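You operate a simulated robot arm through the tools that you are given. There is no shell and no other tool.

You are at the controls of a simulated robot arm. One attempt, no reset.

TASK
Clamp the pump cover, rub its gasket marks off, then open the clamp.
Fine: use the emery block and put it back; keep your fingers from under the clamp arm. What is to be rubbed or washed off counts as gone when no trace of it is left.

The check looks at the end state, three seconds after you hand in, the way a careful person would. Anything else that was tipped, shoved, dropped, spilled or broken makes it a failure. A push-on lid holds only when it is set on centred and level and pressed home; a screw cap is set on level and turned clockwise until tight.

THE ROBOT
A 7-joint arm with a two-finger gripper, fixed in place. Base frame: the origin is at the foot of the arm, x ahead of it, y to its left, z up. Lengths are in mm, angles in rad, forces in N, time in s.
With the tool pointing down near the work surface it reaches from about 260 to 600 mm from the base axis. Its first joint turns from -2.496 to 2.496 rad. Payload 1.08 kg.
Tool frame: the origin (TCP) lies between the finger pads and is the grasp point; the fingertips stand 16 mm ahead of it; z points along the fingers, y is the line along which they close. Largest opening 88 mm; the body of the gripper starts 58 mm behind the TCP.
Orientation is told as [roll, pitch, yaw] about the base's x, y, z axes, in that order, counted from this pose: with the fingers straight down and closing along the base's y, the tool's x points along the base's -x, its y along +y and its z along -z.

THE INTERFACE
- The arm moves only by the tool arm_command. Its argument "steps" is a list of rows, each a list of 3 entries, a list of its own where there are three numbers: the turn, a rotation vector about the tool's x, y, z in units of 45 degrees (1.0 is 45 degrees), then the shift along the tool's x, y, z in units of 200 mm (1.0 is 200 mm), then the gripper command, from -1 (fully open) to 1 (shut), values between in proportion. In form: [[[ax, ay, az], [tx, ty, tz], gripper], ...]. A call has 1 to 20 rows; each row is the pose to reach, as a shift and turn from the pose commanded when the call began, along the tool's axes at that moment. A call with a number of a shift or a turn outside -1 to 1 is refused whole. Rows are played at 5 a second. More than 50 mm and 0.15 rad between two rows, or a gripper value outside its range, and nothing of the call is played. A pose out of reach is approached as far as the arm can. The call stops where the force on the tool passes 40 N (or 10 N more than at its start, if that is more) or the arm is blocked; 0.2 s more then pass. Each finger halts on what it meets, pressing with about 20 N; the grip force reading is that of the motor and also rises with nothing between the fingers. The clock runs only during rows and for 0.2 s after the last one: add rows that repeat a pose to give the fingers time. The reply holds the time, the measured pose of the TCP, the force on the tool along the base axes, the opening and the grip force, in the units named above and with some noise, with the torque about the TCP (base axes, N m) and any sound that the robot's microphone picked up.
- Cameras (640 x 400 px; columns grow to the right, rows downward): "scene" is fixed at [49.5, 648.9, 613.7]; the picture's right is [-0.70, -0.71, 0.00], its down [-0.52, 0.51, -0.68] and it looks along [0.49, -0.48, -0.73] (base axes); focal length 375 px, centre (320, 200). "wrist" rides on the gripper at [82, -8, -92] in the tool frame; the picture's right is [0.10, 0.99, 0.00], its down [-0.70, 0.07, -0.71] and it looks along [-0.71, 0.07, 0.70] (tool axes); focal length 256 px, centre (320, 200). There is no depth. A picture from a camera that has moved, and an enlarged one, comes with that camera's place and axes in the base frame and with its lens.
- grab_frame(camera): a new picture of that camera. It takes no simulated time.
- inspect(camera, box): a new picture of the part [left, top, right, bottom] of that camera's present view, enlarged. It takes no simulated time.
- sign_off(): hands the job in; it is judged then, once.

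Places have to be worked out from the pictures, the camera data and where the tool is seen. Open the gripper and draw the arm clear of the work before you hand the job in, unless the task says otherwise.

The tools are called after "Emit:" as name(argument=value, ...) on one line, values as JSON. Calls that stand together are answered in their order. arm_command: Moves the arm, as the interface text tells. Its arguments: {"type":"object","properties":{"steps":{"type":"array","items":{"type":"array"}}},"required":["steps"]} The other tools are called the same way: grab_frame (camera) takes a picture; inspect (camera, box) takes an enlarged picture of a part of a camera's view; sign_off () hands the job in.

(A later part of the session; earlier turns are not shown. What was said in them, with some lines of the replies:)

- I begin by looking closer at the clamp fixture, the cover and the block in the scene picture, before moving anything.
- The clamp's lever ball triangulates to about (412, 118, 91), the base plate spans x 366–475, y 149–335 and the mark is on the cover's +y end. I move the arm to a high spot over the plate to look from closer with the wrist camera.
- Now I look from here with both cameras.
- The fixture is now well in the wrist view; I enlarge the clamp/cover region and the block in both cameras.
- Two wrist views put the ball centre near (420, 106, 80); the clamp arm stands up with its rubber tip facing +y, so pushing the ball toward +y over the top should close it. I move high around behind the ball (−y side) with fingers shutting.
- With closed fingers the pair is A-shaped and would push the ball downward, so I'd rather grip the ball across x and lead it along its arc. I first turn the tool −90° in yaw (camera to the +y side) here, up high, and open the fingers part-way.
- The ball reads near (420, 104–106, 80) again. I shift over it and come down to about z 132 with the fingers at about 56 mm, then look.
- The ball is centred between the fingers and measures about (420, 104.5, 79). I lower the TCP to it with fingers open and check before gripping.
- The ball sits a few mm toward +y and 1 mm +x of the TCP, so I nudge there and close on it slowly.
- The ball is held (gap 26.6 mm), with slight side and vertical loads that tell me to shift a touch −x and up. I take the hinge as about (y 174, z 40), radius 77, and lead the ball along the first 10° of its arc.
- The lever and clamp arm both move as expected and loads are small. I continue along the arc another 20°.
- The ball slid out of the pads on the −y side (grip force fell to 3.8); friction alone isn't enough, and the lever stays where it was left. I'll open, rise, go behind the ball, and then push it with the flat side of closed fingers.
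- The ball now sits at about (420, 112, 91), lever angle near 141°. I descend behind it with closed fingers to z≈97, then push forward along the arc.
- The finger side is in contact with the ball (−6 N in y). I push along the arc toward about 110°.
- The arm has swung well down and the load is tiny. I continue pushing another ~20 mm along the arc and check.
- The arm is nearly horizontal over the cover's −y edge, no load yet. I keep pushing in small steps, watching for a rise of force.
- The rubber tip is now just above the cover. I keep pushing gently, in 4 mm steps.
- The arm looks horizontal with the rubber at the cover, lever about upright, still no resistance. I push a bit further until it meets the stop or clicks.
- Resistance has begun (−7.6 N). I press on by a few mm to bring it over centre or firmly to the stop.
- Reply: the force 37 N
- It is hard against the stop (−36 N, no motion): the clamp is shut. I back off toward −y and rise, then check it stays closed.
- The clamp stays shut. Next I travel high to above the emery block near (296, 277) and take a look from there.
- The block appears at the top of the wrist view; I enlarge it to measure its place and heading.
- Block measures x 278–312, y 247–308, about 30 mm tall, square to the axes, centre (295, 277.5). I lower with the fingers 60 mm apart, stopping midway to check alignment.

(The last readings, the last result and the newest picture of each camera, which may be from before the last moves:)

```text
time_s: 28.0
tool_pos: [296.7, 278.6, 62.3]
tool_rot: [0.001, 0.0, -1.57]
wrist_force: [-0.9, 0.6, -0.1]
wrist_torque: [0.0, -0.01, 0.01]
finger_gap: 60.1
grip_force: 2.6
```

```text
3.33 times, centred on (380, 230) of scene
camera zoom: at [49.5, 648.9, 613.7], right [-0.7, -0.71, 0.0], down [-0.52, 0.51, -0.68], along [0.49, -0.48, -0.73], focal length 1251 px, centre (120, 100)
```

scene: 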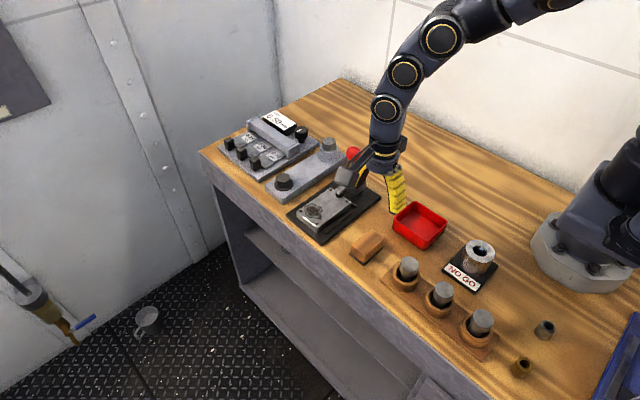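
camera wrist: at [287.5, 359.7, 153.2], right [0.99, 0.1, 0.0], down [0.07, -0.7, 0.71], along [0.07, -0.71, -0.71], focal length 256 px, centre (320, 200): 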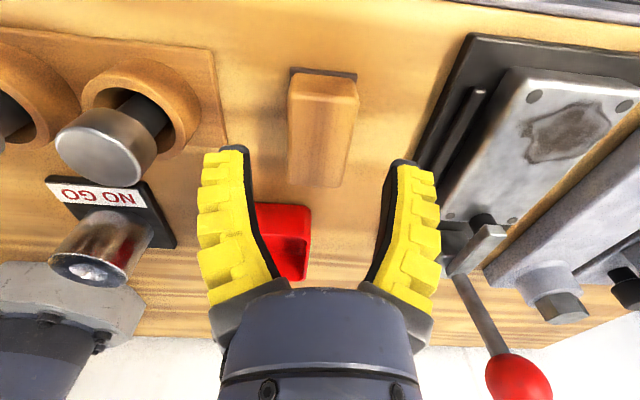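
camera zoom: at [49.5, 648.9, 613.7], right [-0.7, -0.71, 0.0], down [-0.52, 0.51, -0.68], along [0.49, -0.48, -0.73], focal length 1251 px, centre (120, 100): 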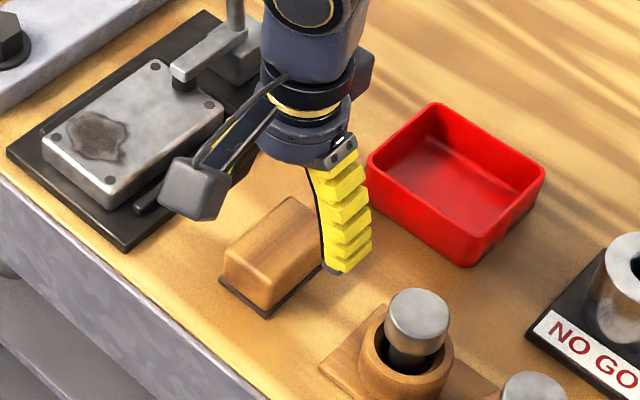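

The block is centred between the fingers at about (295, 278.5). I lower to TCP z≈22 (tips ~6 mm off the bench) with a 1 mm −x nudge, then close on it.

Emit:
arm_command(steps=[[[0, 0, 0], [0.003, -0.004, 0.08], -0.27], [[0, 0, 0], [0.003, -0.005, 0.15], -0.27], [[0, 0, 0], [0.003, -0.005, 0.1965], -0.27], [[0, 0, 0], [0.003, -0.005, 0.1965], -0.27]])

Emit:
grab_frame(camera="wrist")

Emit:
inspect(camera="scene", box=[320, 170, 440, 290])

```text
time_s: 29.0
tool_pos: [295.4, 278.7, 23.5]
tool_rot: [0.001, -0.001, -1.57]
wrist_force: [-0.8, -0.3, -0.6]
wrist_torque: [0.02, 0.03, -0.03]
finger_gap: 60.2
grip_force: 3.2
```

```text
taken
camera wrist: at [287.1, 359.6, 114.7], right [0.99, 0.1, 0.0], down [0.07, -0.7, 0.71], along [0.07, -0.71, -0.71], focal length 256 px, centre (320, 200)
```

wrist: 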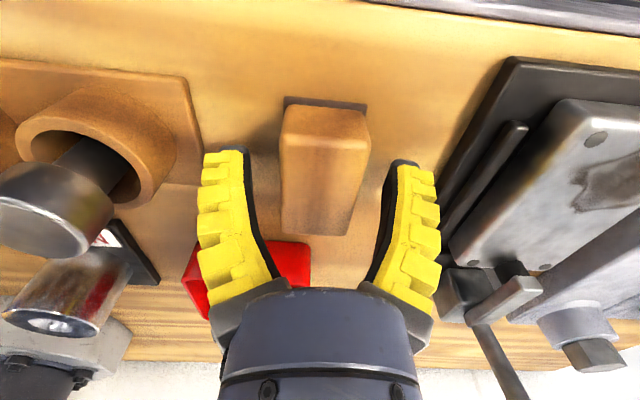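

```text
3.33 times, centred on (380, 230) of scene
camera zoom: at [49.5, 648.9, 613.7], right [-0.7, -0.71, 0.0], down [-0.52, 0.51, -0.68], along [0.49, -0.48, -0.73], focal length 1251 px, centre (120, 100)
```

zoom: 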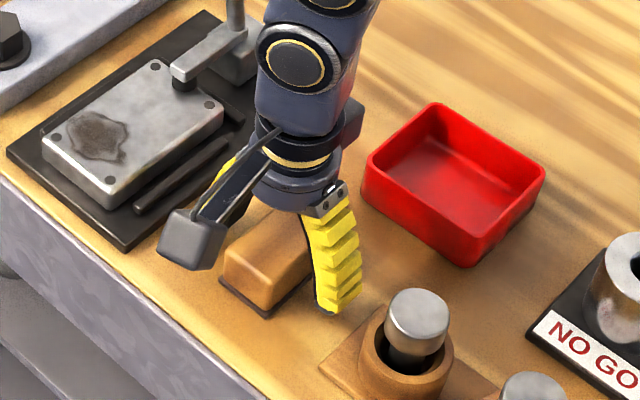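

Fingers straddle the block evenly. I close on it.

Emit:
arm_command(steps=[[[0, 0, 0], [0, 0, 0], 0], [[0, 0, 0], [0, 0, 0], 0.1], [[0, 0, 0], [0, 0, 0], 0.25], [[0, 0, 0], [0, 0, 0], 0.5], [[0, 0, 0], [0, 0, 0], 1], [[0, 0, 0], [0, 0, 0], 1]])

Emit:
grab_frame(camera="wrist")

```text
time_s: 30.4
tool_pos: [295.9, 280.3, 23.9]
tool_rot: [0.001, 0.0, -1.572]
wrist_force: [-3.7, -2.1, 12.2]
wrist_torque: [-0.05, 0.04, 0.04]
finger_gap: 30.2
grip_force: 19.8
```

```text
taken
camera wrist: at [287.0, 359.8, 114.9], right [0.99, 0.1, 0.0], down [0.07, -0.7, 0.71], along [0.07, -0.71, -0.71], focal length 256 px, centre (320, 200)
```

wrist: 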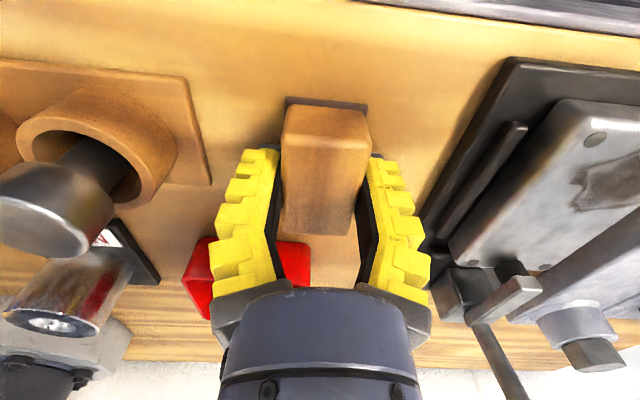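

It is gripped (gap 30, 20 N). I lift it slowly a little and check it comes up level.

Emit:
arm_command(steps=[[[0, 0, 0], [0, 0, -0.03], 1], [[0, 0, 0], [0, 0, -0.08], 1], [[0, 0, 0], [0, 0, -0.15], 1], [[0, 0, 0], [0, 0, -0.25], 1], [[0, 0, 0], [0, 0, -0.35], 1], [[0, 0, 0], [0, 0, -0.35], 1]])

Emit:
grab_frame(camera="wrist")

Emit:
inspect(camera="scene", box=[300, 130, 460, 290])

```text
time_s: 31.8
tool_pos: [295.3, 277.1, 91.7]
tool_rot: [0.002, 0.001, -1.572]
wrist_force: [0.5, 0.3, -0.8]
wrist_torque: [0.01, -0.02, -0.02]
finger_gap: 30.0
grip_force: 19.8
```

```text
taken
camera wrist: at [287.0, 357.9, 183.9], right [0.99, 0.1, 0.0], down [0.07, -0.7, 0.71], along [0.07, -0.71, -0.71], focal length 256 px, centre (320, 200)
```

wrist: 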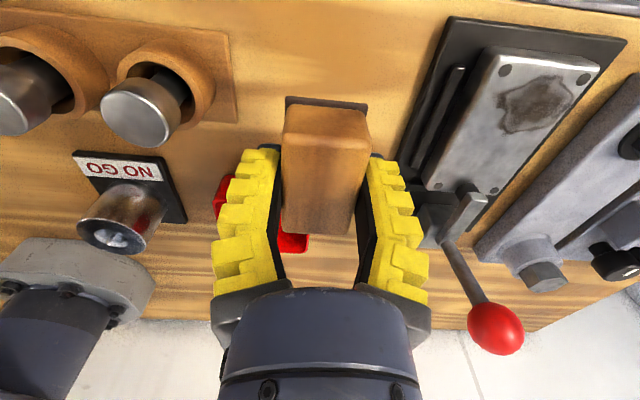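

```text
2.50 times, centred on (380, 210) of scene
camera zoom: at [49.5, 648.9, 613.7], right [-0.7, -0.71, 0.0], down [-0.52, 0.51, -0.68], along [0.49, -0.48, -0.73], focal length 938 px, centre (170, 175)
```

zoom: 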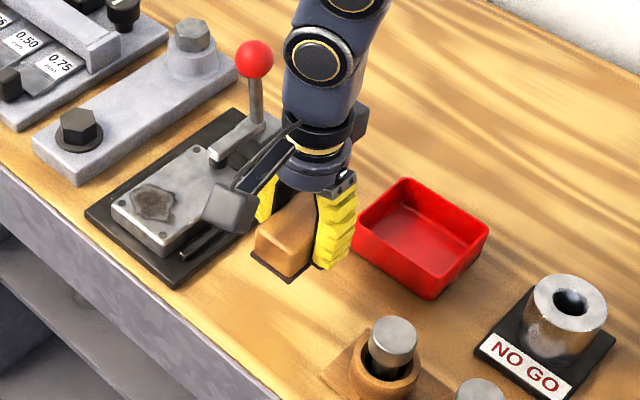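

The block is held level at the same place in the fingers. The mark spans about x 403–448, y 278–316 (clamp arm ends near y 232), so I carry the block over to (426, 297), keeping its base well above the cover.

Emit:
arm_command(steps=[[[0, 0, 0], [0.02, 0.16, 0], 1], [[0, 0, 0], [0.045, 0.32, 0], 1], [[0, 0, 0], [0.07, 0.48, 0], 1], [[0, 0, 0], [0.095, 0.6, 0], 1], [[0, 0, 0], [0.095, 0.653, 0.05], 1], [[0, 0, 0], [0.095, 0.653, 0.12], 1], [[0, 0, 0], [0.095, 0.653, 0.12], 1]])

Emit:
grab_frame(camera="wrist")

Emit:
inspect(camera="scene", box=[260, 100, 420, 260])

```text
time_s: 33.4
tool_pos: [425.7, 297.5, 66.4]
tool_rot: [0.0, -0.001, -1.57]
wrist_force: [-0.4, -0.2, -0.4]
wrist_torque: [0.0, -0.02, 0.01]
finger_gap: 29.8
grip_force: 20.1
```

```text
taken
camera wrist: at [418.0, 378.4, 158.0], right [0.99, 0.1, 0.0], down [0.07, -0.7, 0.71], along [0.07, -0.71, -0.7], focal length 256 px, centre (320, 200)
```

wrist: 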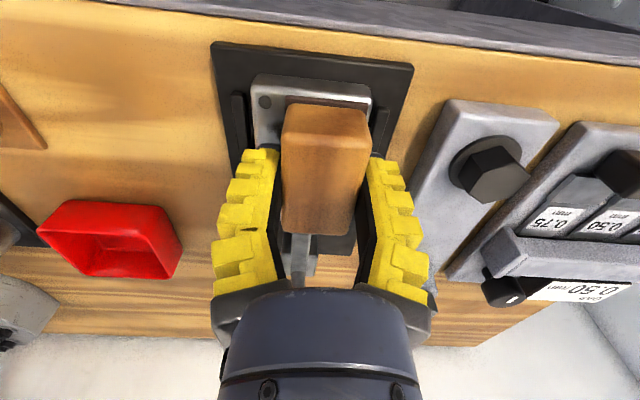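

```text
2.50 times, centred on (340, 180) of scene
camera zoom: at [49.5, 648.9, 613.7], right [-0.7, -0.71, 0.0], down [-0.52, 0.51, -0.68], along [0.49, -0.48, -0.73], focal length 938 px, centre (270, 250)
```

zoom: 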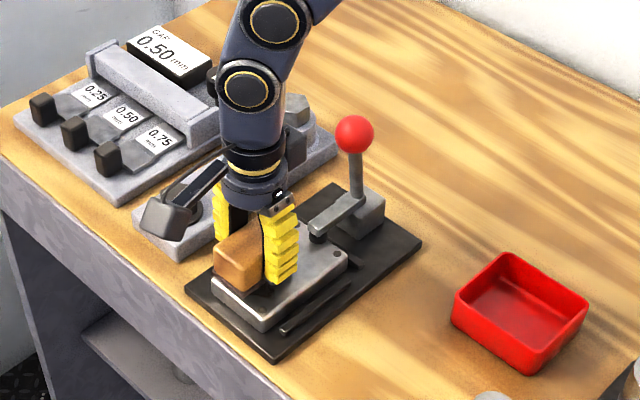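

Block hovers over the marked end, clear of the clamp arm. I descend in small steps to feel for the cover's surface.

Emit:
arm_command(steps=[[[0, 0, 0], [0, 0, 0.03], 1], [[0, 0, 0], [0, 0, 0.05], 1], [[0, 0, 0], [0, 0, 0.06], 1], [[0, 0, 0], [0, 0, 0.07], 1], [[0, 0, 0], [0, 0, 0.08], 1]])

```text
time_s: 34.6
tool_pos: [425.7, 297.6, 53.4]
tool_rot: [0.002, 0.002, -1.569]
wrist_force: [-3.9, -0.7, 10.6]
wrist_torque: [-0.13, 0.11, 0.01]
finger_gap: 30.3
grip_force: 19.6
```

Contact felt at commanded z≈52 with ~10 N. I rub back and forth in x over ±14 mm at that pressure and then check the state.

Emit:
arm_command(steps=[[[0, 0, 0], [0, -0.035, 0.001], 1], [[0, 0, 0], [0, -0.07, 0.001], 1], [[0, 0, 0], [0, -0.035, 0.001], 1], [[0, 0, 0], [0, 0, 0.001], 1], [[0, 0, 0], [0, 0.035, 0.001], 1], [[0, 0, 0], [0, 0.07, 0.001], 1], [[0, 0, 0], [0, 0.035, 0.001], 1], [[0, 0, 0], [0, 0, 0.001], 1], [[0, 0, 0], [0, -0.035, 0.001], 1], [[0, 0, 0], [0, -0.07, 0.001], 1], [[0, 0, 0], [0, -0.035, 0.001], 1], [[0, 0, 0], [0, 0, 0.001], 1], [[0, 0, 0], [0, 0.035, 0.001], 1], [[0, 0, 0], [0, 0.07, 0.001], 1], [[0, 0, 0], [0, 0.035, 0.001], 1], [[0, 0, 0], [0, 0, 0.001], 1]])

Emit:
grab_frame(camera="wrist")

Emit:
inspect(camera="scene", box=[270, 140, 390, 260])

```text
time_s: 38.0
tool_pos: [426.0, 296.4, 50.5]
tool_rot: [0.002, 0.001, -1.571]
wrist_force: [1.9, -0.7, 3.6]
wrist_torque: [-0.03, 0.05, 0.04]
finger_gap: 30.2
grip_force: 20.4
```

```text
taken
camera wrist: at [417.5, 377.2, 143.8], right [0.99, 0.1, 0.0], down [0.07, -0.7, 0.71], along [0.07, -0.71, -0.7], focal length 256 px, centre (320, 200)
```

wrist: 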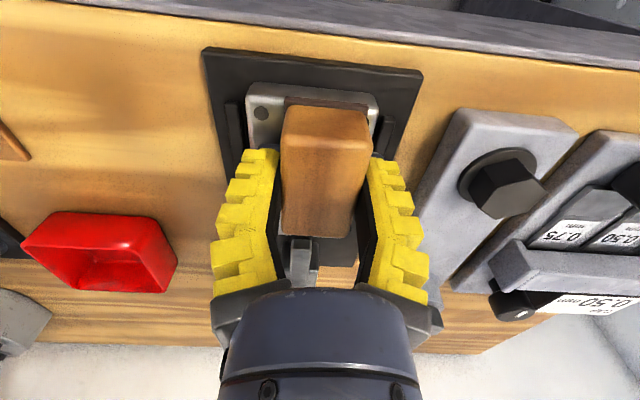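

```text
3.33 times, centred on (330, 200) of scene
camera zoom: at [49.5, 648.9, 613.7], right [-0.7, -0.71, 0.0], down [-0.52, 0.51, -0.68], along [0.49, -0.48, -0.73], focal length 1251 px, centre (287, 200)
```

zoom: 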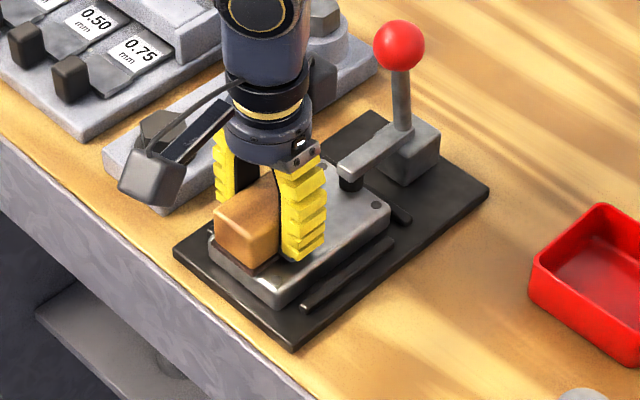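

The load fell to about 3.6 N, so I press ~1 mm lower and do another pass of strokes, shifting a little in y as well.

Emit:
arm_command(steps=[[[0, 0, 0], [0, -0.03, 0.005], 1], [[0, 0, 0], [0, -0.07, 0.005], 1], [[0, 0, 0], [0.02, -0.07, 0.005], 1], [[0, 0, 0], [0.02, -0.035, 0.005], 1], [[0, 0, 0], [0.02, 0, 0.005], 1], [[0, 0, 0], [0.02, 0.035, 0.005], 1], [[0, 0, 0], [0.02, 0.07, 0.005], 1], [[0, 0, 0], [0, 0.07, 0.005], 1], [[0, 0, 0], [-0.02, 0.07, 0.005], 1], [[0, 0, 0], [-0.04, 0.07, 0.005], 1], [[0, 0, 0], [-0.04, 0.035, 0.005], 1], [[0, 0, 0], [-0.04, 0, 0.005], 1], [[0, 0, 0], [-0.04, -0.035, 0.005], 1], [[0, 0, 0], [-0.04, -0.07, 0.005], 1], [[0, 0, 0], [-0.02, -0.07, 0.005], 1], [[0, 0, 0], [0, -0.07, 0.005], 1], [[0, 0, 0], [0, -0.035, 0.005], 1], [[0, 0, 0], [0, 0, 0.005], 1]])

Emit:
grab_frame(camera="wrist")

```text
time_s: 41.8
tool_pos: [424.9, 297.0, 50.7]
tool_rot: [0.0, 0.002, -1.571]
wrist_force: [-4.2, 0.9, 9.4]
wrist_torque: [-0.09, 0.07, -0.01]
finger_gap: 30.3
grip_force: 19.6
```

```text
taken
camera wrist: at [417.4, 378.1, 142.9], right [0.99, 0.1, 0.0], down [0.07, -0.7, 0.71], along [0.07, -0.7, -0.71], focal length 256 px, centre (320, 200)
```

wrist: 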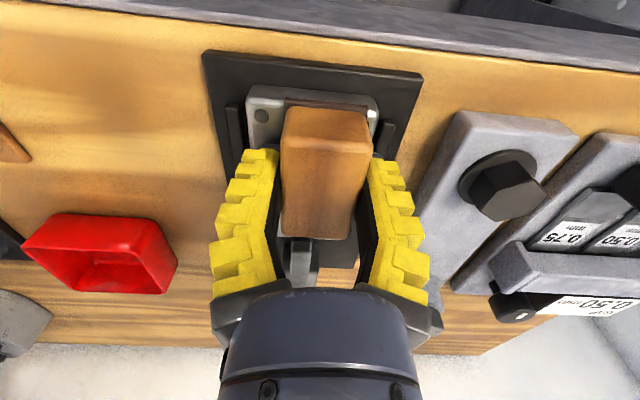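

I lift the block clear and move aside toward −x so that both cameras can see the cover.

Emit:
arm_command(steps=[[[0, 0, 0], [0, 0, -0.1], 1], [[0, 0, 0], [0, 0, -0.25], 1], [[0, 0, 0], [0, -0.2, -0.25], 1], [[0, 0, 0], [-0.05, -0.4, -0.25], 1], [[0, 0, 0], [-0.095, -0.55, -0.25], 1], [[0, 0, 0], [-0.095, -0.653, -0.25], 1], [[0, 0, 0], [-0.095, -0.653, -0.25], 1]])

Emit:
inspect(camera="wrist", box=[400, 0, 640, 220])

Emit:
inspect(camera="scene", box=[280, 160, 390, 250])

```text
time_s: 43.4
tool_pos: [295.3, 280.5, 103.3]
tool_rot: [0.001, 0.0, -1.569]
wrist_force: [-0.4, 0.2, -0.8]
wrist_torque: [0.01, 0.0, 0.02]
finger_gap: 30.1
grip_force: 20.4
```

```text
1.82 times, centred on (520, 110) of wrist
camera zoom: at [287.5, 361.6, 194.6], right [0.99, 0.1, 0.0], down [0.07, -0.7, 0.71], along [0.07, -0.71, -0.71], focal length 465 px, centre (-44, 364)
```

zoom: 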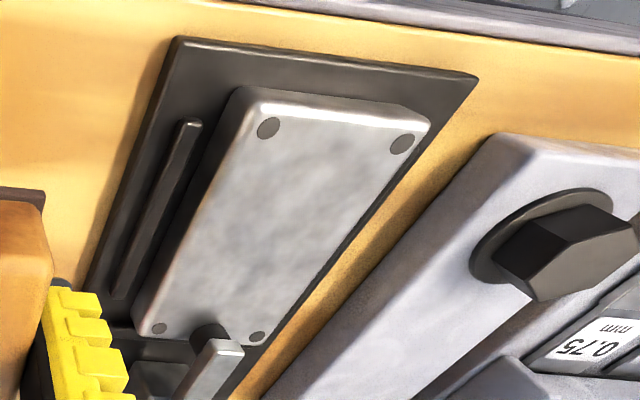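

```text
4.44 times, centred on (335, 205) of scene
camera zoom: at [49.5, 648.9, 613.7], right [-0.7, -0.71, 0.0], down [-0.52, 0.51, -0.68], along [0.49, -0.48, -0.73], focal length 1667 px, centre (253, 178)
```

zoom: 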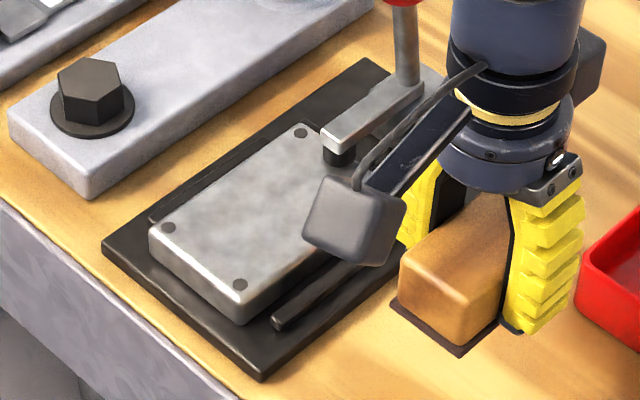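

The mark seems gone. I enlarge the cover in both cameras more strongly to look for any remaining trace.

Emit:
inspect(camera="wrist", box=[450, 40, 570, 130])

Emit:
inspect(camera="scene", box=[300, 185, 350, 235])

Emit:
inspect(camera="wrist", box=[440, 100, 560, 200])

```text
4.44 times, centred on (510, 85) of wrist
camera zoom: at [287.5, 361.6, 194.6], right [0.99, 0.1, 0.0], down [0.07, -0.7, 0.71], along [0.07, -0.71, -0.71], focal length 1138 px, centre (-524, 711)
```

zoom: 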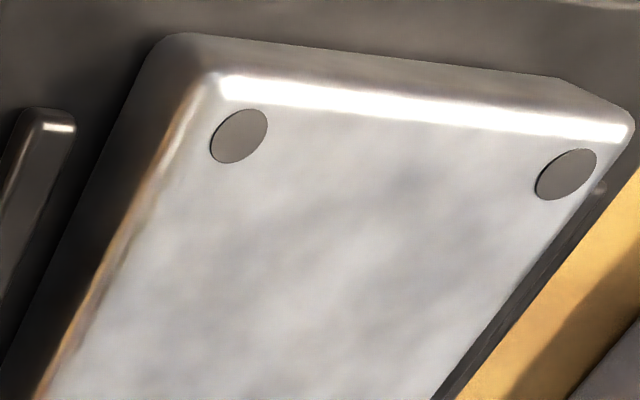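

```text
8.00 times, centred on (325, 210) of scene
camera zoom: at [49.5, 648.9, 613.7], right [-0.7, -0.71, 0.0], down [-0.52, 0.51, -0.68], along [0.49, -0.48, -0.73], focal length 3001 px, centre (280, 120)
```

zoom: 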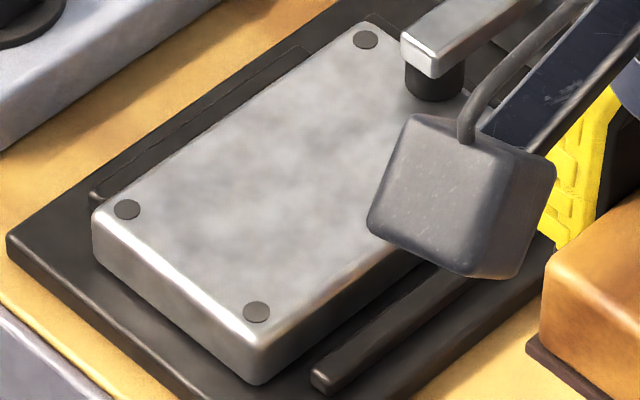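

```text
4.00 times, centred on (500, 150) of wrist
camera zoom: at [287.5, 361.6, 194.6], right [0.99, 0.1, 0.0], down [0.07, -0.7, 0.71], along [0.07, -0.71, -0.71], focal length 1024 px, centre (-400, 400)
```

zoom: 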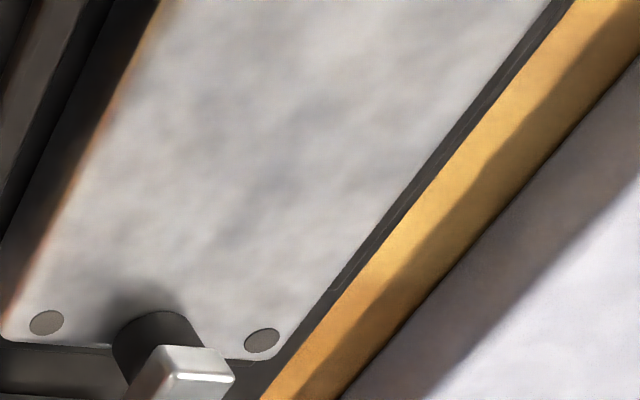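

No trace is visible in either view, only the metal's own mottling. As insurance against a faint remainder I go back for one more pass over the same area.

Emit:
arm_command(steps=[[[0, 0, 0], [0.02, 0.16, 0], 1], [[0, 0, 0], [0.045, 0.32, 0], 1], [[0, 0, 0], [0.07, 0.48, 0], 1], [[0, 0, 0], [0.095, 0.6, 0], 1], [[0, 0, 0], [0.095, 0.653, 0.05], 1], [[0, 0, 0], [0.095, 0.653, 0.16], 1], [[0, 0, 0], [0.095, 0.653, 0.22], 1], [[0, 0, 0], [0.095, 0.653, 0.24], 1], [[0, 0, 0], [0.095, 0.653, 0.248], 1]])

```text
time_s: 45.4
tool_pos: [424.9, 296.8, 51.5]
tool_rot: [0.002, -0.002, -1.571]
wrist_force: [-0.2, -0.2, -0.5]
wrist_torque: [0.01, 0.0, 0.0]
finger_gap: 30.4
grip_force: 19.7
```

No contact yet at z 51.2 (the block has crept up slightly in the grip), so I go down another millimetre or so until it presses.

Emit:
arm_command(steps=[[[0, 0, 0], [0, 0, 0.003], 1], [[0, 0, 0], [0, 0, 0.006], 1], [[0, 0, 0], [0, 0, 0.006], 1]])

```text
time_s: 46.2
tool_pos: [426.2, 297.3, 50.4]
tool_rot: [0.001, 0.001, -1.57]
wrist_force: [-3.4, -2.1, 13.6]
wrist_torque: [-0.07, 0.09, 0.0]
finger_gap: 30.6
grip_force: 19.8
```

Pressing at ~13 N now. I run the full raster of strokes again.

Emit:
arm_command(steps=[[[0, 0, 0], [0, -0.035, 0], 1], [[0, 0, 0], [0, -0.075, 0], 1], [[0, 0, 0], [0.025, -0.075, 0.001], 1], [[0, 0, 0], [0.025, -0.035, 0.001], 1], [[0, 0, 0], [0.025, 0, 0.001], 1], [[0, 0, 0], [0.025, 0.035, 0.001], 1], [[0, 0, 0], [0.025, 0.075, 0.001], 1], [[0, 0, 0], [0, 0.075, 0.001], 1], [[0, 0, 0], [0, 0.035, 0.002], 1], [[0, 0, 0], [0, 0, 0.002], 1], [[0, 0, 0], [0, -0.035, 0.002], 1], [[0, 0, 0], [0, -0.075, 0.002], 1], [[0, 0, 0], [-0.04, -0.075, 0.002], 1], [[0, 0, 0], [-0.04, -0.035, 0.002], 1], [[0, 0, 0], [-0.04, 0, 0.003], 1], [[0, 0, 0], [-0.04, 0.035, 0.003], 1], [[0, 0, 0], [-0.04, 0.075, 0.003], 1], [[0, 0, 0], [0, 0.075, 0.003], 1], [[0, 0, 0], [0, 0.035, 0.003], 1], [[0, 0, 0], [0, 0, 0.003], 1]])

```text
time_s: 50.4
tool_pos: [425.7, 296.4, 50.3]
tool_rot: [0.0, 0.0, -1.572]
wrist_force: [0.7, -0.2, 1.0]
wrist_torque: [0.01, 0.0, 0.01]
finger_gap: 30.1
grip_force: 20.0
```

That pass is done; I lift and move aside again to inspect the cover.

Emit:
arm_command(steps=[[[0, 0, 0], [0, 0, -0.1], 1], [[0, 0, 0], [0, 0, -0.25], 1], [[0, 0, 0], [0, -0.2, -0.25], 1], [[0, 0, 0], [-0.05, -0.4, -0.25], 1], [[0, 0, 0], [-0.095, -0.55, -0.25], 1], [[0, 0, 0], [-0.095, -0.653, -0.25], 1], [[0, 0, 0], [-0.095, -0.653, -0.25], 1]])

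Emit:
inspect(camera="wrist", box=[450, 20, 590, 160])

Emit:
inspect(camera="scene", box=[290, 175, 370, 245])

Emit:
grab_frame(camera="wrist")

```text
time_s: 52.0
tool_pos: [294.6, 277.7, 100.6]
tool_rot: [-0.002, 0.001, -1.569]
wrist_force: [0.2, 0.0, -0.3]
wrist_torque: [-0.01, 0.02, -0.03]
finger_gap: 30.1
grip_force: 19.9
```

```text
2.86 times, centred on (520, 90) of wrist
camera zoom: at [286.4, 358.6, 192.9], right [0.99, 0.1, 0.0], down [0.07, -0.7, 0.71], along [0.07, -0.71, -0.71], focal length 731 px, centre (-251, 514)
```

zoom: 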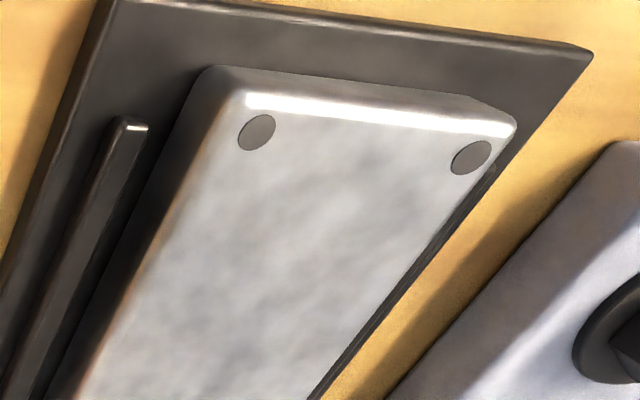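

```text
5.71 times, centred on (330, 210) of scene
camera zoom: at [49.5, 648.9, 613.7], right [-0.7, -0.71, 0.0], down [-0.52, 0.51, -0.68], along [0.49, -0.48, -0.73], focal length 2144 px, centre (263, 143)
```

zoom: 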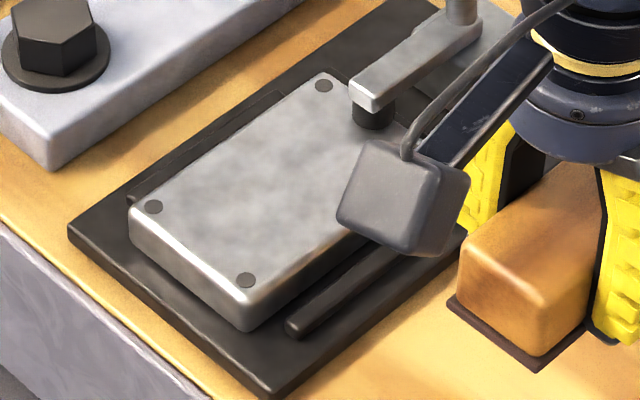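

```text
taken
camera wrist: at [286.4, 358.6, 192.9], right [0.99, 0.1, 0.0], down [0.07, -0.7, 0.71], along [0.07, -0.71, -0.71], focal length 256 px, centre (320, 200)
```

wrist: 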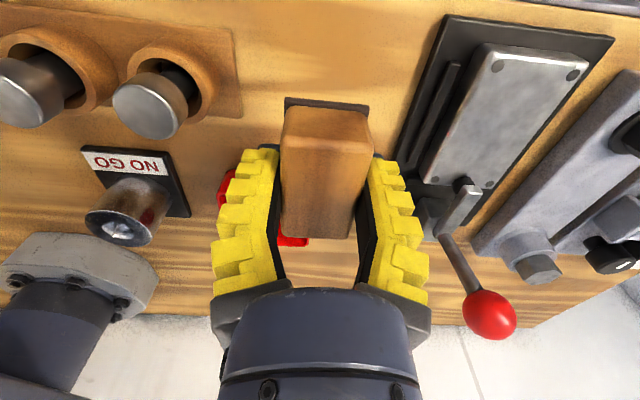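

The cover is clean. I lower the block back at its original spot (295, 278), slowing down near the bench.

Emit:
arm_command(steps=[[[0, 0, 0], [0, 0, 0.1], 1], [[0, 0, 0], [0, 0, 0.2], 1], [[0, 0, 0], [0, 0, 0.3], 1], [[0, 0, 0], [0, 0, 0.35], 1], [[0, 0, 0], [0, 0, 0.372], 1], [[0, 0, 0], [0, 0, 0.38], 1], [[0, 0, 0], [0, 0, 0.385], 1], [[0, 0, 0], [0, 0, 0.385], 1]])

```text
time_s: 53.8
tool_pos: [294.8, 278.8, 22.7]
tool_rot: [0.0, 0.0, -1.569]
wrist_force: [0.6, -0.8, -0.8]
wrist_torque: [0.05, 0.0, 0.03]
finger_gap: 30.3
grip_force: 19.8
```

No contact yet; I continue down by half-millimetre steps until the bench is felt.

Emit:
arm_command(steps=[[[0, 0, 0], [0, 0, 0.003], 1], [[0, 0, 0], [0, 0, 0.006], 1], [[0, 0, 0], [0, 0, 0.006], 1]])

```text
time_s: 54.6
tool_pos: [295.5, 278.3, 21.7]
tool_rot: [0.001, 0.001, -1.569]
wrist_force: [0.2, 0.2, -0.7]
wrist_torque: [0.01, 0.0, 0.04]
finger_gap: 30.2
grip_force: 20.4
```

Still free; another small step down.

Emit:
arm_command(steps=[[[0, 0, 0], [0, 0, 0.003], 1], [[0, 0, 0], [0, 0, 0.006], 1], [[0, 0, 0], [0, 0, 0.006], 1]])

```text
time_s: 55.4
tool_pos: [294.1, 278.6, 21.0]
tool_rot: [0.0, 0.0, -1.57]
wrist_force: [0.0, -0.2, -1.4]
wrist_torque: [0.01, 0.01, 0.01]
finger_gap: 30.1
grip_force: 20.4
```

Still no bench contact at z≈20; I continue in the same small steps.

Emit:
arm_command(steps=[[[0, 0, 0], [0, 0, 0.003], 1], [[0, 0, 0], [0, 0, 0.006], 1], [[0, 0, 0], [0, 0, 0.006], 1]])

Emit:
inspect(camera="scene", box=[330, 200, 430, 290])

```text
time_s: 56.2
tool_pos: [295.5, 279.2, 19.4]
tool_rot: [0.0, -0.001, -1.57]
wrist_force: [-5.2, -2.6, 13.4]
wrist_torque: [-0.05, 0.05, -0.02]
finger_gap: 30.3
grip_force: 20.2
```

```text
4.44 times, centred on (380, 245) of scene
camera zoom: at [49.5, 648.9, 613.7], right [-0.7, -0.71, 0.0], down [-0.52, 0.51, -0.68], along [0.49, -0.48, -0.73], focal length 1667 px, centre (53, 0)
```

zoom: 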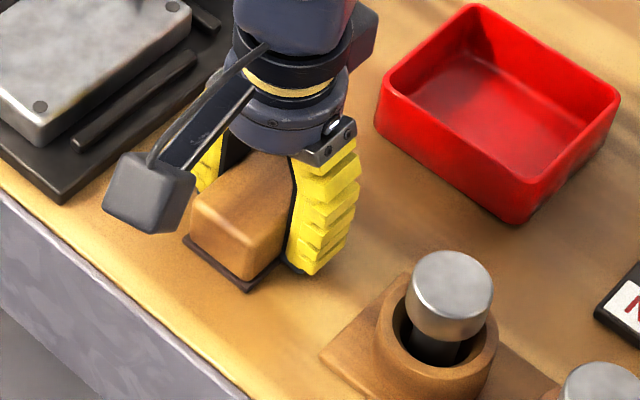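

The block is down on the bench (13 N). I ease up half a millimetre, open the fingers, and then rise straight up.

Emit:
arm_command(steps=[[[0, 0, 0], [0, 0, -0.003], 1], [[0, 0, 0], [0, 0, -0.003], 0.2], [[0, 0, 0], [0, 0, -0.003], -0.1], [[0, 0, 0], [0, 0, -0.003], -0.27], [[0, 0, 0], [0, 0, -0.003], -0.27], [[0, 0, 0], [0, 0, -0.05], -0.27], [[0, 0, 0], [0, 0, -0.15], -0.27], [[0, 0, 0], [0, 0, -0.3], -0.27], [[0, 0, 0], [0, 0, -0.5], -0.27], [[0, 0, 0], [0, 0, -0.7], -0.27], [[0, 0, 0], [0, 0, -0.7], -0.27]])

Emit:
grab_frame(camera="wrist")

Emit:
inspect(camera="scene", box=[330, 200, 430, 290])

```text
time_s: 58.6
tool_pos: [295.3, 278.9, 161.8]
tool_rot: [-0.002, -0.001, -1.571]
wrist_force: [-0.2, 0.6, -0.3]
wrist_torque: [0.02, 0.02, -0.05]
finger_gap: 60.1
grip_force: 2.8
```

```text
taken
camera wrist: at [287.3, 359.6, 253.1], right [0.99, 0.1, 0.0], down [0.07, -0.7, 0.71], along [0.07, -0.71, -0.7], focal length 256 px, centre (320, 200)
```

wrist: 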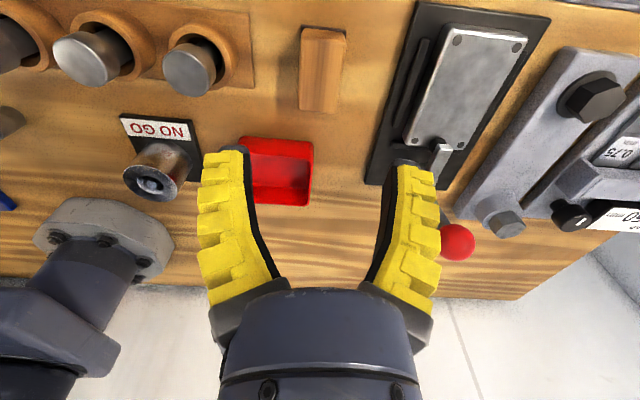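

```text
4.44 times, centred on (380, 245) of scene
camera zoom: at [49.5, 648.9, 613.7], right [-0.7, -0.71, 0.0], down [-0.52, 0.51, -0.68], along [0.49, -0.48, -0.73], focal length 1667 px, centre (53, 0)
```

zoom: 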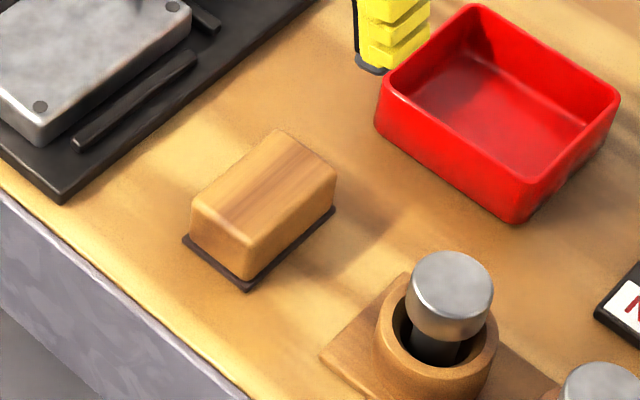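

The block is back at its exact old spot (pad corners match within a pixel). Now I close the fingers and go, high, to the +y side of the ball at about (420, 250), then come down beside it (well above the clamp arm) to push it back open.

Emit:
arm_command(steps=[[[0, 0, 0], [0, 0, -0.2], 0], [[0, 0, 0], [-0.04, 0.15, -0.22], 0.5], [[0, 0, 0], [-0.08, 0.32, -0.22], 1], [[0, 0, 0], [-0.12, 0.5, -0.22], 1], [[0, 0, 0], [-0.14, 0.623, -0.22], 1], [[0, 0, 0], [-0.14, 0.623, -0.1], 1], [[0, 0, 0], [-0.14, 0.623, 0.03], 1], [[0, 0, 0], [-0.14, 0.623, 0.1], 1], [[0, 0, 0], [-0.14, 0.623, 0.1], 1]])

Emit:
grab_frame(camera="wrist")

Emit:
inspect(camera="scene", box=[280, 90, 420, 230])

```text
time_s: 60.6
tool_pos: [418.2, 251.0, 138.4]
tool_rot: [-0.001, 0.001, -1.569]
wrist_force: [-0.4, -0.5, -0.8]
wrist_torque: [-0.02, -0.03, 0.01]
finger_gap: 0.1
grip_force: 20.0
```

```text
taken
camera wrist: at [410.4, 331.2, 230.5], right [0.99, 0.1, 0.0], down [0.07, -0.7, 0.71], along [0.07, -0.71, -0.71], focal length 256 px, centre (320, 200)
```

wrist: 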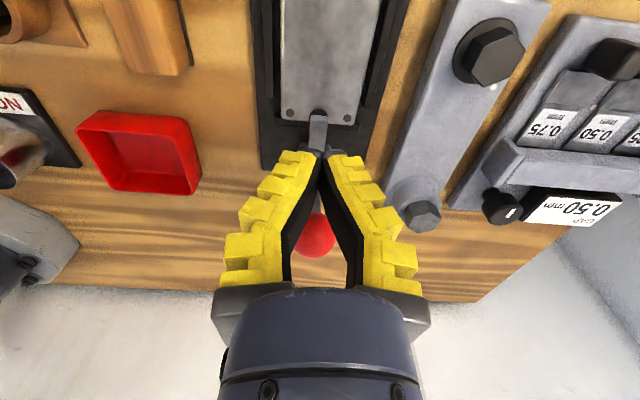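

```text
2.86 times, centred on (350, 160) of scene
camera zoom: at [49.5, 648.9, 613.7], right [-0.7, -0.71, 0.0], down [-0.52, 0.51, -0.68], along [0.49, -0.48, -0.73], focal length 1072 px, centre (234, 314)
```

zoom: 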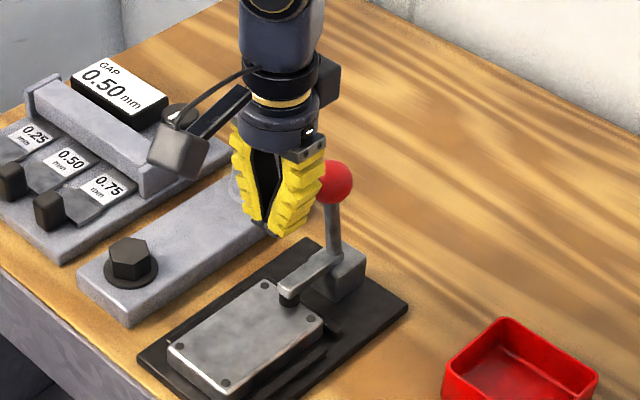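

The fingers are beside the ball on its +y side, tips about 75 mm above the clamp arm. I move to contact and begin pushing the ball toward −y.

Emit:
arm_command(steps=[[[0, 0, 0], [-0.07, 0, 0], 1], [[0, 0, 0], [-0.13, 0, 0], 1], [[0, 0, 0], [-0.16, 0, -0.002], 1], [[0, 0, 0], [-0.18, 0, -0.004], 1], [[0, 0, 0], [-0.2, 0, -0.006], 1], [[0, 0, 0], [-0.229, 0, -0.008], 1], [[0, 0, 0], [-0.229, 0, -0.008], 1]])

Emit:
inspect(camera="scene", box=[280, 90, 420, 230])

```text
time_s: 62.2
tool_pos: [419.5, 205.5, 139.6]
tool_rot: [0.0, 0.0, -1.569]
wrist_force: [0.6, 0.3, -0.1]
wrist_torque: [0.02, -0.05, 0.0]
finger_gap: 0.0
grip_force: 20.4
```

```text
2.86 times, centred on (350, 160) of scene
camera zoom: at [49.5, 648.9, 613.7], right [-0.7, -0.71, 0.0], down [-0.52, 0.51, -0.68], along [0.49, -0.48, -0.73], focal length 1072 px, centre (234, 314)
```

zoom: 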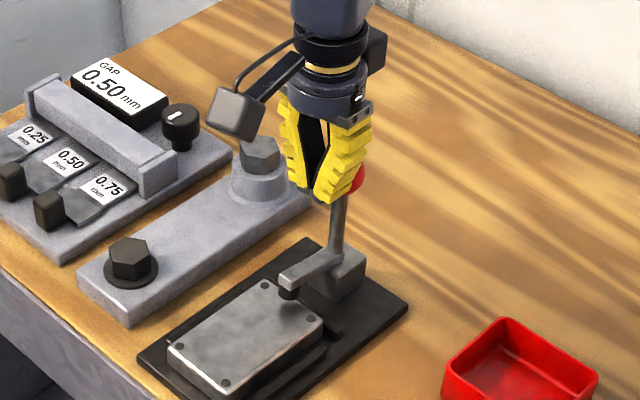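

The lever yields easily and the arm starts lifting. I continue along the arc to about 130°.

Emit:
arm_command(steps=[[[0, 0, 0], [-0.035, 0, 0.001], 1], [[0, 0, 0], [-0.069, 0, 0.006], 1], [[0, 0, 0], [-0.103, 0, 0.011], 1], [[0, 0, 0], [-0.136, 0, 0.019], 1], [[0, 0, 0], [-0.168, 0, 0.03], 1], [[0, 0, 0], [-0.1985, 0, 0.0435], 1], [[0, 0, 0], [-0.228, 0, 0.0575], 1], [[0, 0, 0], [-0.2555, 0, 0.073], 1], [[0, 0, 0], [-0.2555, 0, 0.073], 1]])

Emit:
inspect(camera="scene", box=[300, 90, 440, 230])

Emit:
grab_frame(camera="wrist")

```text
time_s: 64.2
tool_pos: [420.1, 153.3, 126.7]
tool_rot: [0.001, -0.001, -1.57]
wrist_force: [1.3, 0.1, 0.4]
wrist_torque: [0.0, -0.03, -0.01]
finger_gap: 0.0
grip_force: 21.7
```

```text
2.86 times, centred on (370, 160) of scene
camera zoom: at [49.5, 648.9, 613.7], right [-0.7, -0.71, 0.0], down [-0.52, 0.51, -0.68], along [0.49, -0.48, -0.73], focal length 1072 px, centre (177, 314)
```

zoom: 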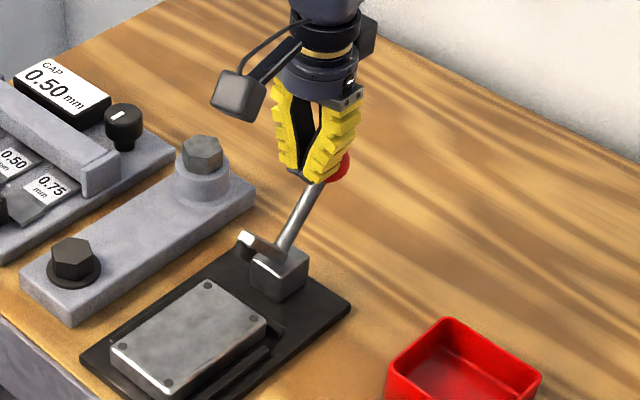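

```text
taken
camera wrist: at [412.1, 233.5, 218.2], right [0.99, 0.1, 0.0], down [0.07, -0.7, 0.71], along [0.07, -0.71, -0.7], focal length 256 px, centre (320, 200)
```

wrist: 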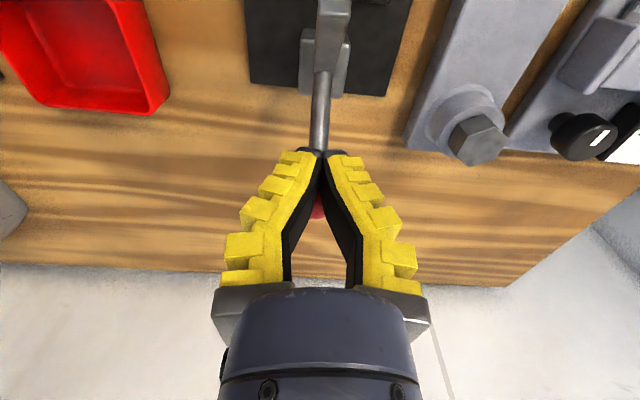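

The arm is already tilted back up. I follow on to the lever's original angle (~155°), watching for the stop.

Emit:
arm_command(steps=[[[0, 0, 0], [-0.025, 0, 0.018], 1], [[0, 0, 0], [-0.049, 0, 0.039], 1], [[0, 0, 0], [-0.07, 0, 0.062], 1], [[0, 0, 0], [-0.0885, 0, 0.0855], 1], [[0, 0, 0], [-0.0885, 0, 0.0855], 1]])

Emit:
inspect(camera="scene", box=[300, 90, 440, 230])

```text
time_s: 65.4
tool_pos: [418.7, 136.4, 109.7]
tool_rot: [-0.001, -0.002, -1.572]
wrist_force: [0.7, 0.7, 0.0]
wrist_torque: [0.0, 0.0, 0.01]
finger_gap: 0.1
grip_force: 21.5
```

```text
2.86 times, centred on (370, 160) of scene
camera zoom: at [49.5, 648.9, 613.7], right [-0.7, -0.71, 0.0], down [-0.52, 0.51, -0.68], along [0.49, -0.48, -0.73], focal length 1072 px, centre (177, 314)
```

zoom: 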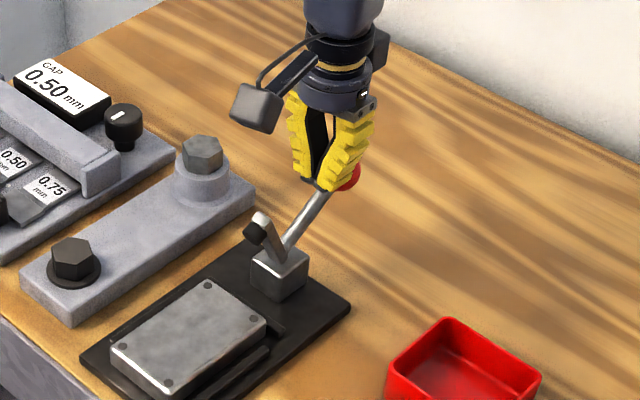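

Almost there; a bit further along the arc to bring the lever to its original resting angle.

Emit:
arm_command(steps=[[[0, 0, 0], [-0.011, 0, 0.018], 1], [[0, 0, 0], [-0.022, 0, 0.036], 1], [[0, 0, 0], [-0.03, 0, 0.048], 1], [[0, 0, 0], [-0.03, 0, 0.048], 1]])

Emit:
inspect(camera="scene", box=[320, 90, 440, 210])

Emit:
grab_frame(camera="wrist")

```text
time_s: 66.4
tool_pos: [420.6, 130.8, 99.5]
tool_rot: [-0.001, 0.001, -1.571]
wrist_force: [-0.1, 0.8, 0.3]
wrist_torque: [-0.01, -0.02, -0.01]
finger_gap: 0.0
grip_force: 22.0
```

```text
3.33 times, centred on (380, 150) of scene
camera zoom: at [49.5, 648.9, 613.7], right [-0.7, -0.71, 0.0], down [-0.52, 0.51, -0.68], along [0.49, -0.48, -0.73], focal length 1251 px, centre (120, 367)
```

zoom: 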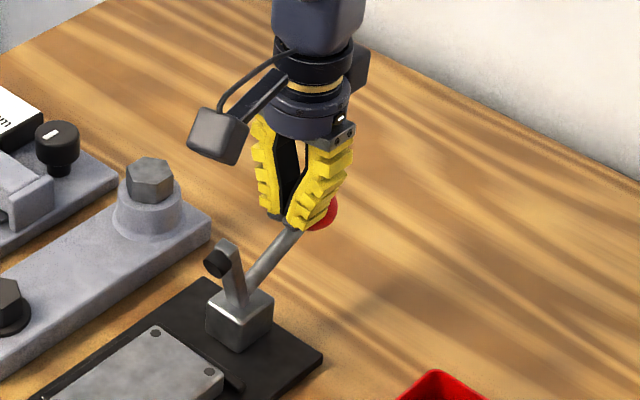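

```text
taken
camera wrist: at [412.1, 211.1, 191.3], right [0.99, 0.1, 0.0], down [0.07, -0.7, 0.71], along [0.07, -0.71, -0.7], focal length 256 px, centre (320, 200)
```

wrist: 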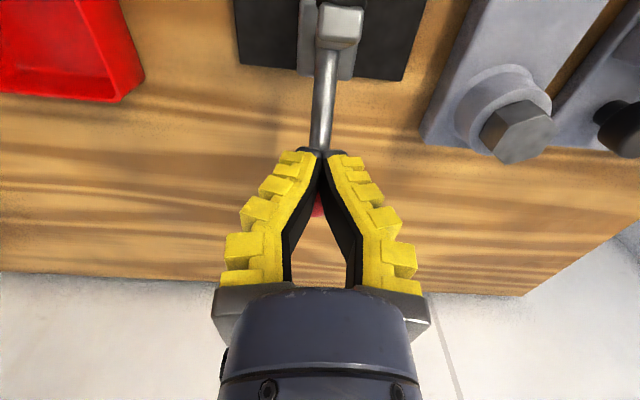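

The arm and ball look to be back at their starting pose. I press 2–3 mm further to confirm it is against the open stop.

Emit:
arm_command(steps=[[[0, 0, 0], [-0.006, 0, 0.007], 1], [[0, 0, 0], [-0.012, 0, 0.014], 1], [[0, 0, 0], [-0.012, 0, 0.014], 1]])

Emit:
inspect(camera="scene", box=[320, 90, 440, 210])

```text
time_s: 67.2
tool_pos: [420.5, 127.6, 95.6]
tool_rot: [-0.001, 0.001, -1.572]
wrist_force: [-0.9, 5.0, 5.3]
wrist_torque: [0.02, 0.0, -0.03]
finger_gap: 6.0
grip_force: 21.6
```

```text
3.33 times, centred on (380, 150) of scene
camera zoom: at [49.5, 648.9, 613.7], right [-0.7, -0.71, 0.0], down [-0.52, 0.51, -0.68], along [0.49, -0.48, -0.73], focal length 1251 px, centre (120, 367)
```

zoom: 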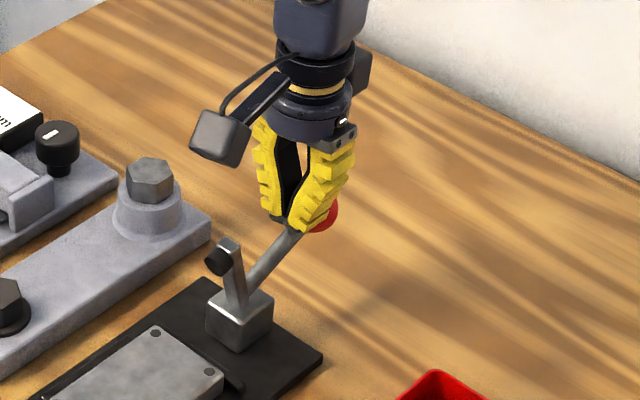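

At the open stop (5 N, ball wedging slightly at the tips). I back away toward +y and up, rise clear, and open the fingers.

Emit:
arm_command(steps=[[[0, 0, 0], [0.03, 0, -0.005], 1], [[0, 0, 0], [0.06, 0, -0.04], 1], [[0, 0, 0], [0.06, 0, -0.15], 1], [[0, 0, 0], [0.06, 0, -0.35], 1], [[0, 0, 0], [0.06, 0, -0.55], 0.3], [[0, 0, 0], [0.06, 0, -0.7], -0.3], [[0, 0, 0], [0.06, 0, -0.7], -1], [[0, 0, 0], [0.06, 0, -0.7], -1]])

Emit:
inspect(camera="scene", box=[270, 130, 430, 250])

Emit:
grab_frame(camera="scene")

```text
time_s: 69.0
tool_pos: [422.1, 139.4, 234.1]
tool_rot: [0.001, -0.001, -1.572]
wrist_force: [-0.4, -0.6, 0.0]
wrist_torque: [0.0, 0.01, -0.01]
finger_gap: 88.0
grip_force: 0.0
```

```text
3.33 times, centred on (350, 190) of scene
camera zoom: at [49.5, 648.9, 613.7], right [-0.7, -0.71, 0.0], down [-0.52, 0.51, -0.68], along [0.49, -0.48, -0.73], focal length 1251 px, centre (220, 233)
```

zoom: 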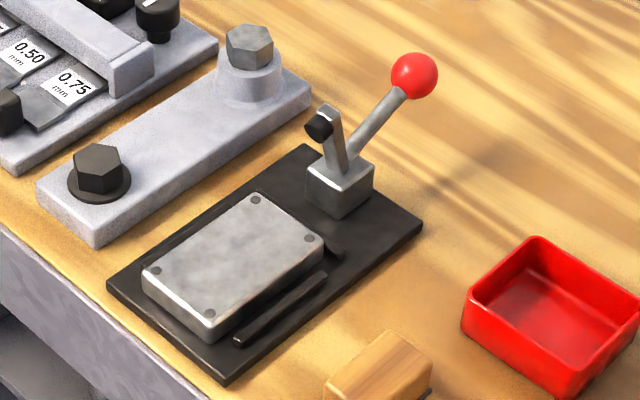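

```text
taken
```

scene: 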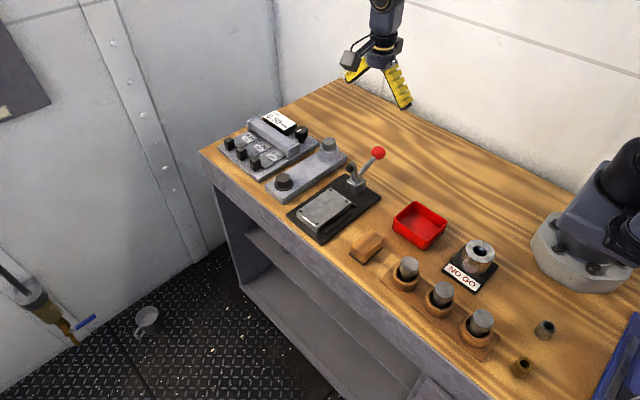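

Clamp is back at its exact starting open pose, cover hasn't shifted, and the block is in place. A last close look at the whole cover for traces, including the part previously under the clamp tip.

Emit:
inspect(camera="scene", box=[300, 183, 360, 233])

Emit:
inspect(camera="scene", box=[335, 220, 415, 280])

```text
8.00 times, centred on (330, 208) of scene
camera zoom: at [49.5, 648.9, 613.7], right [-0.7, -0.71, 0.0], down [-0.52, 0.51, -0.68], along [0.49, -0.48, -0.73], focal length 3001 px, centre (240, 136)
```

zoom: 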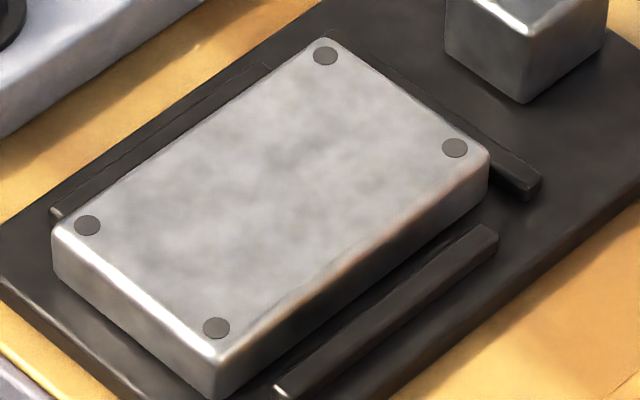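

```text
6.67 times, centred on (375, 250) of scene
camera zoom: at [49.5, 648.9, 613.7], right [-0.7, -0.71, 0.0], down [-0.52, 0.51, -0.68], along [0.49, -0.48, -0.73], focal length 2501 px, centre (-47, -133)
```

zoom: 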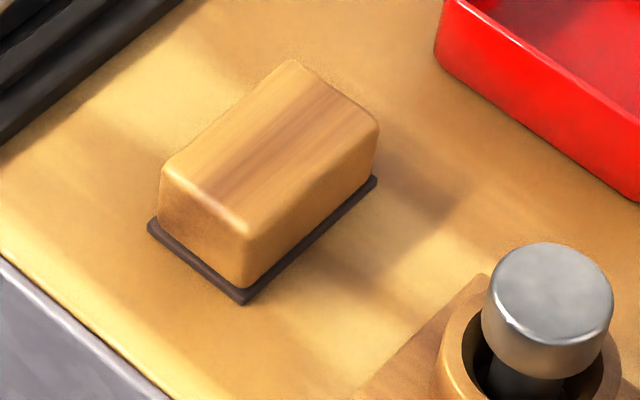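

The cover is clean with no trace of the mark. The clamp stands fully open, the emery block is back within about a millimetre of its old spot, and the open gripper is well clear, so I hand the job in.

Emit:
sign_off()

```text
The job is handed in.
```

The job is handed in. The pump cover was clamped and its gasket mark rubbed off, and the clamp is open again at its starting position.

- **Mark:** I made three passes with the emery block. Close views from both cameras afterwards showed only the metal's own mottling.
- **Clamp:** My first try at closing it, by gripping the lever ball, slipped off partway. I then pushed the lever with the side of the closed fingers until it reached the stop. The fingers stayed above the clamp arm throughout, never under it.
- **Emery block:** It is back on the bench within about a millimetre of where it was.
- **Everything else:** The cover did not shift, and nothing else looked disturbed in the final pictures. The arm is raised clear with the gripper open.
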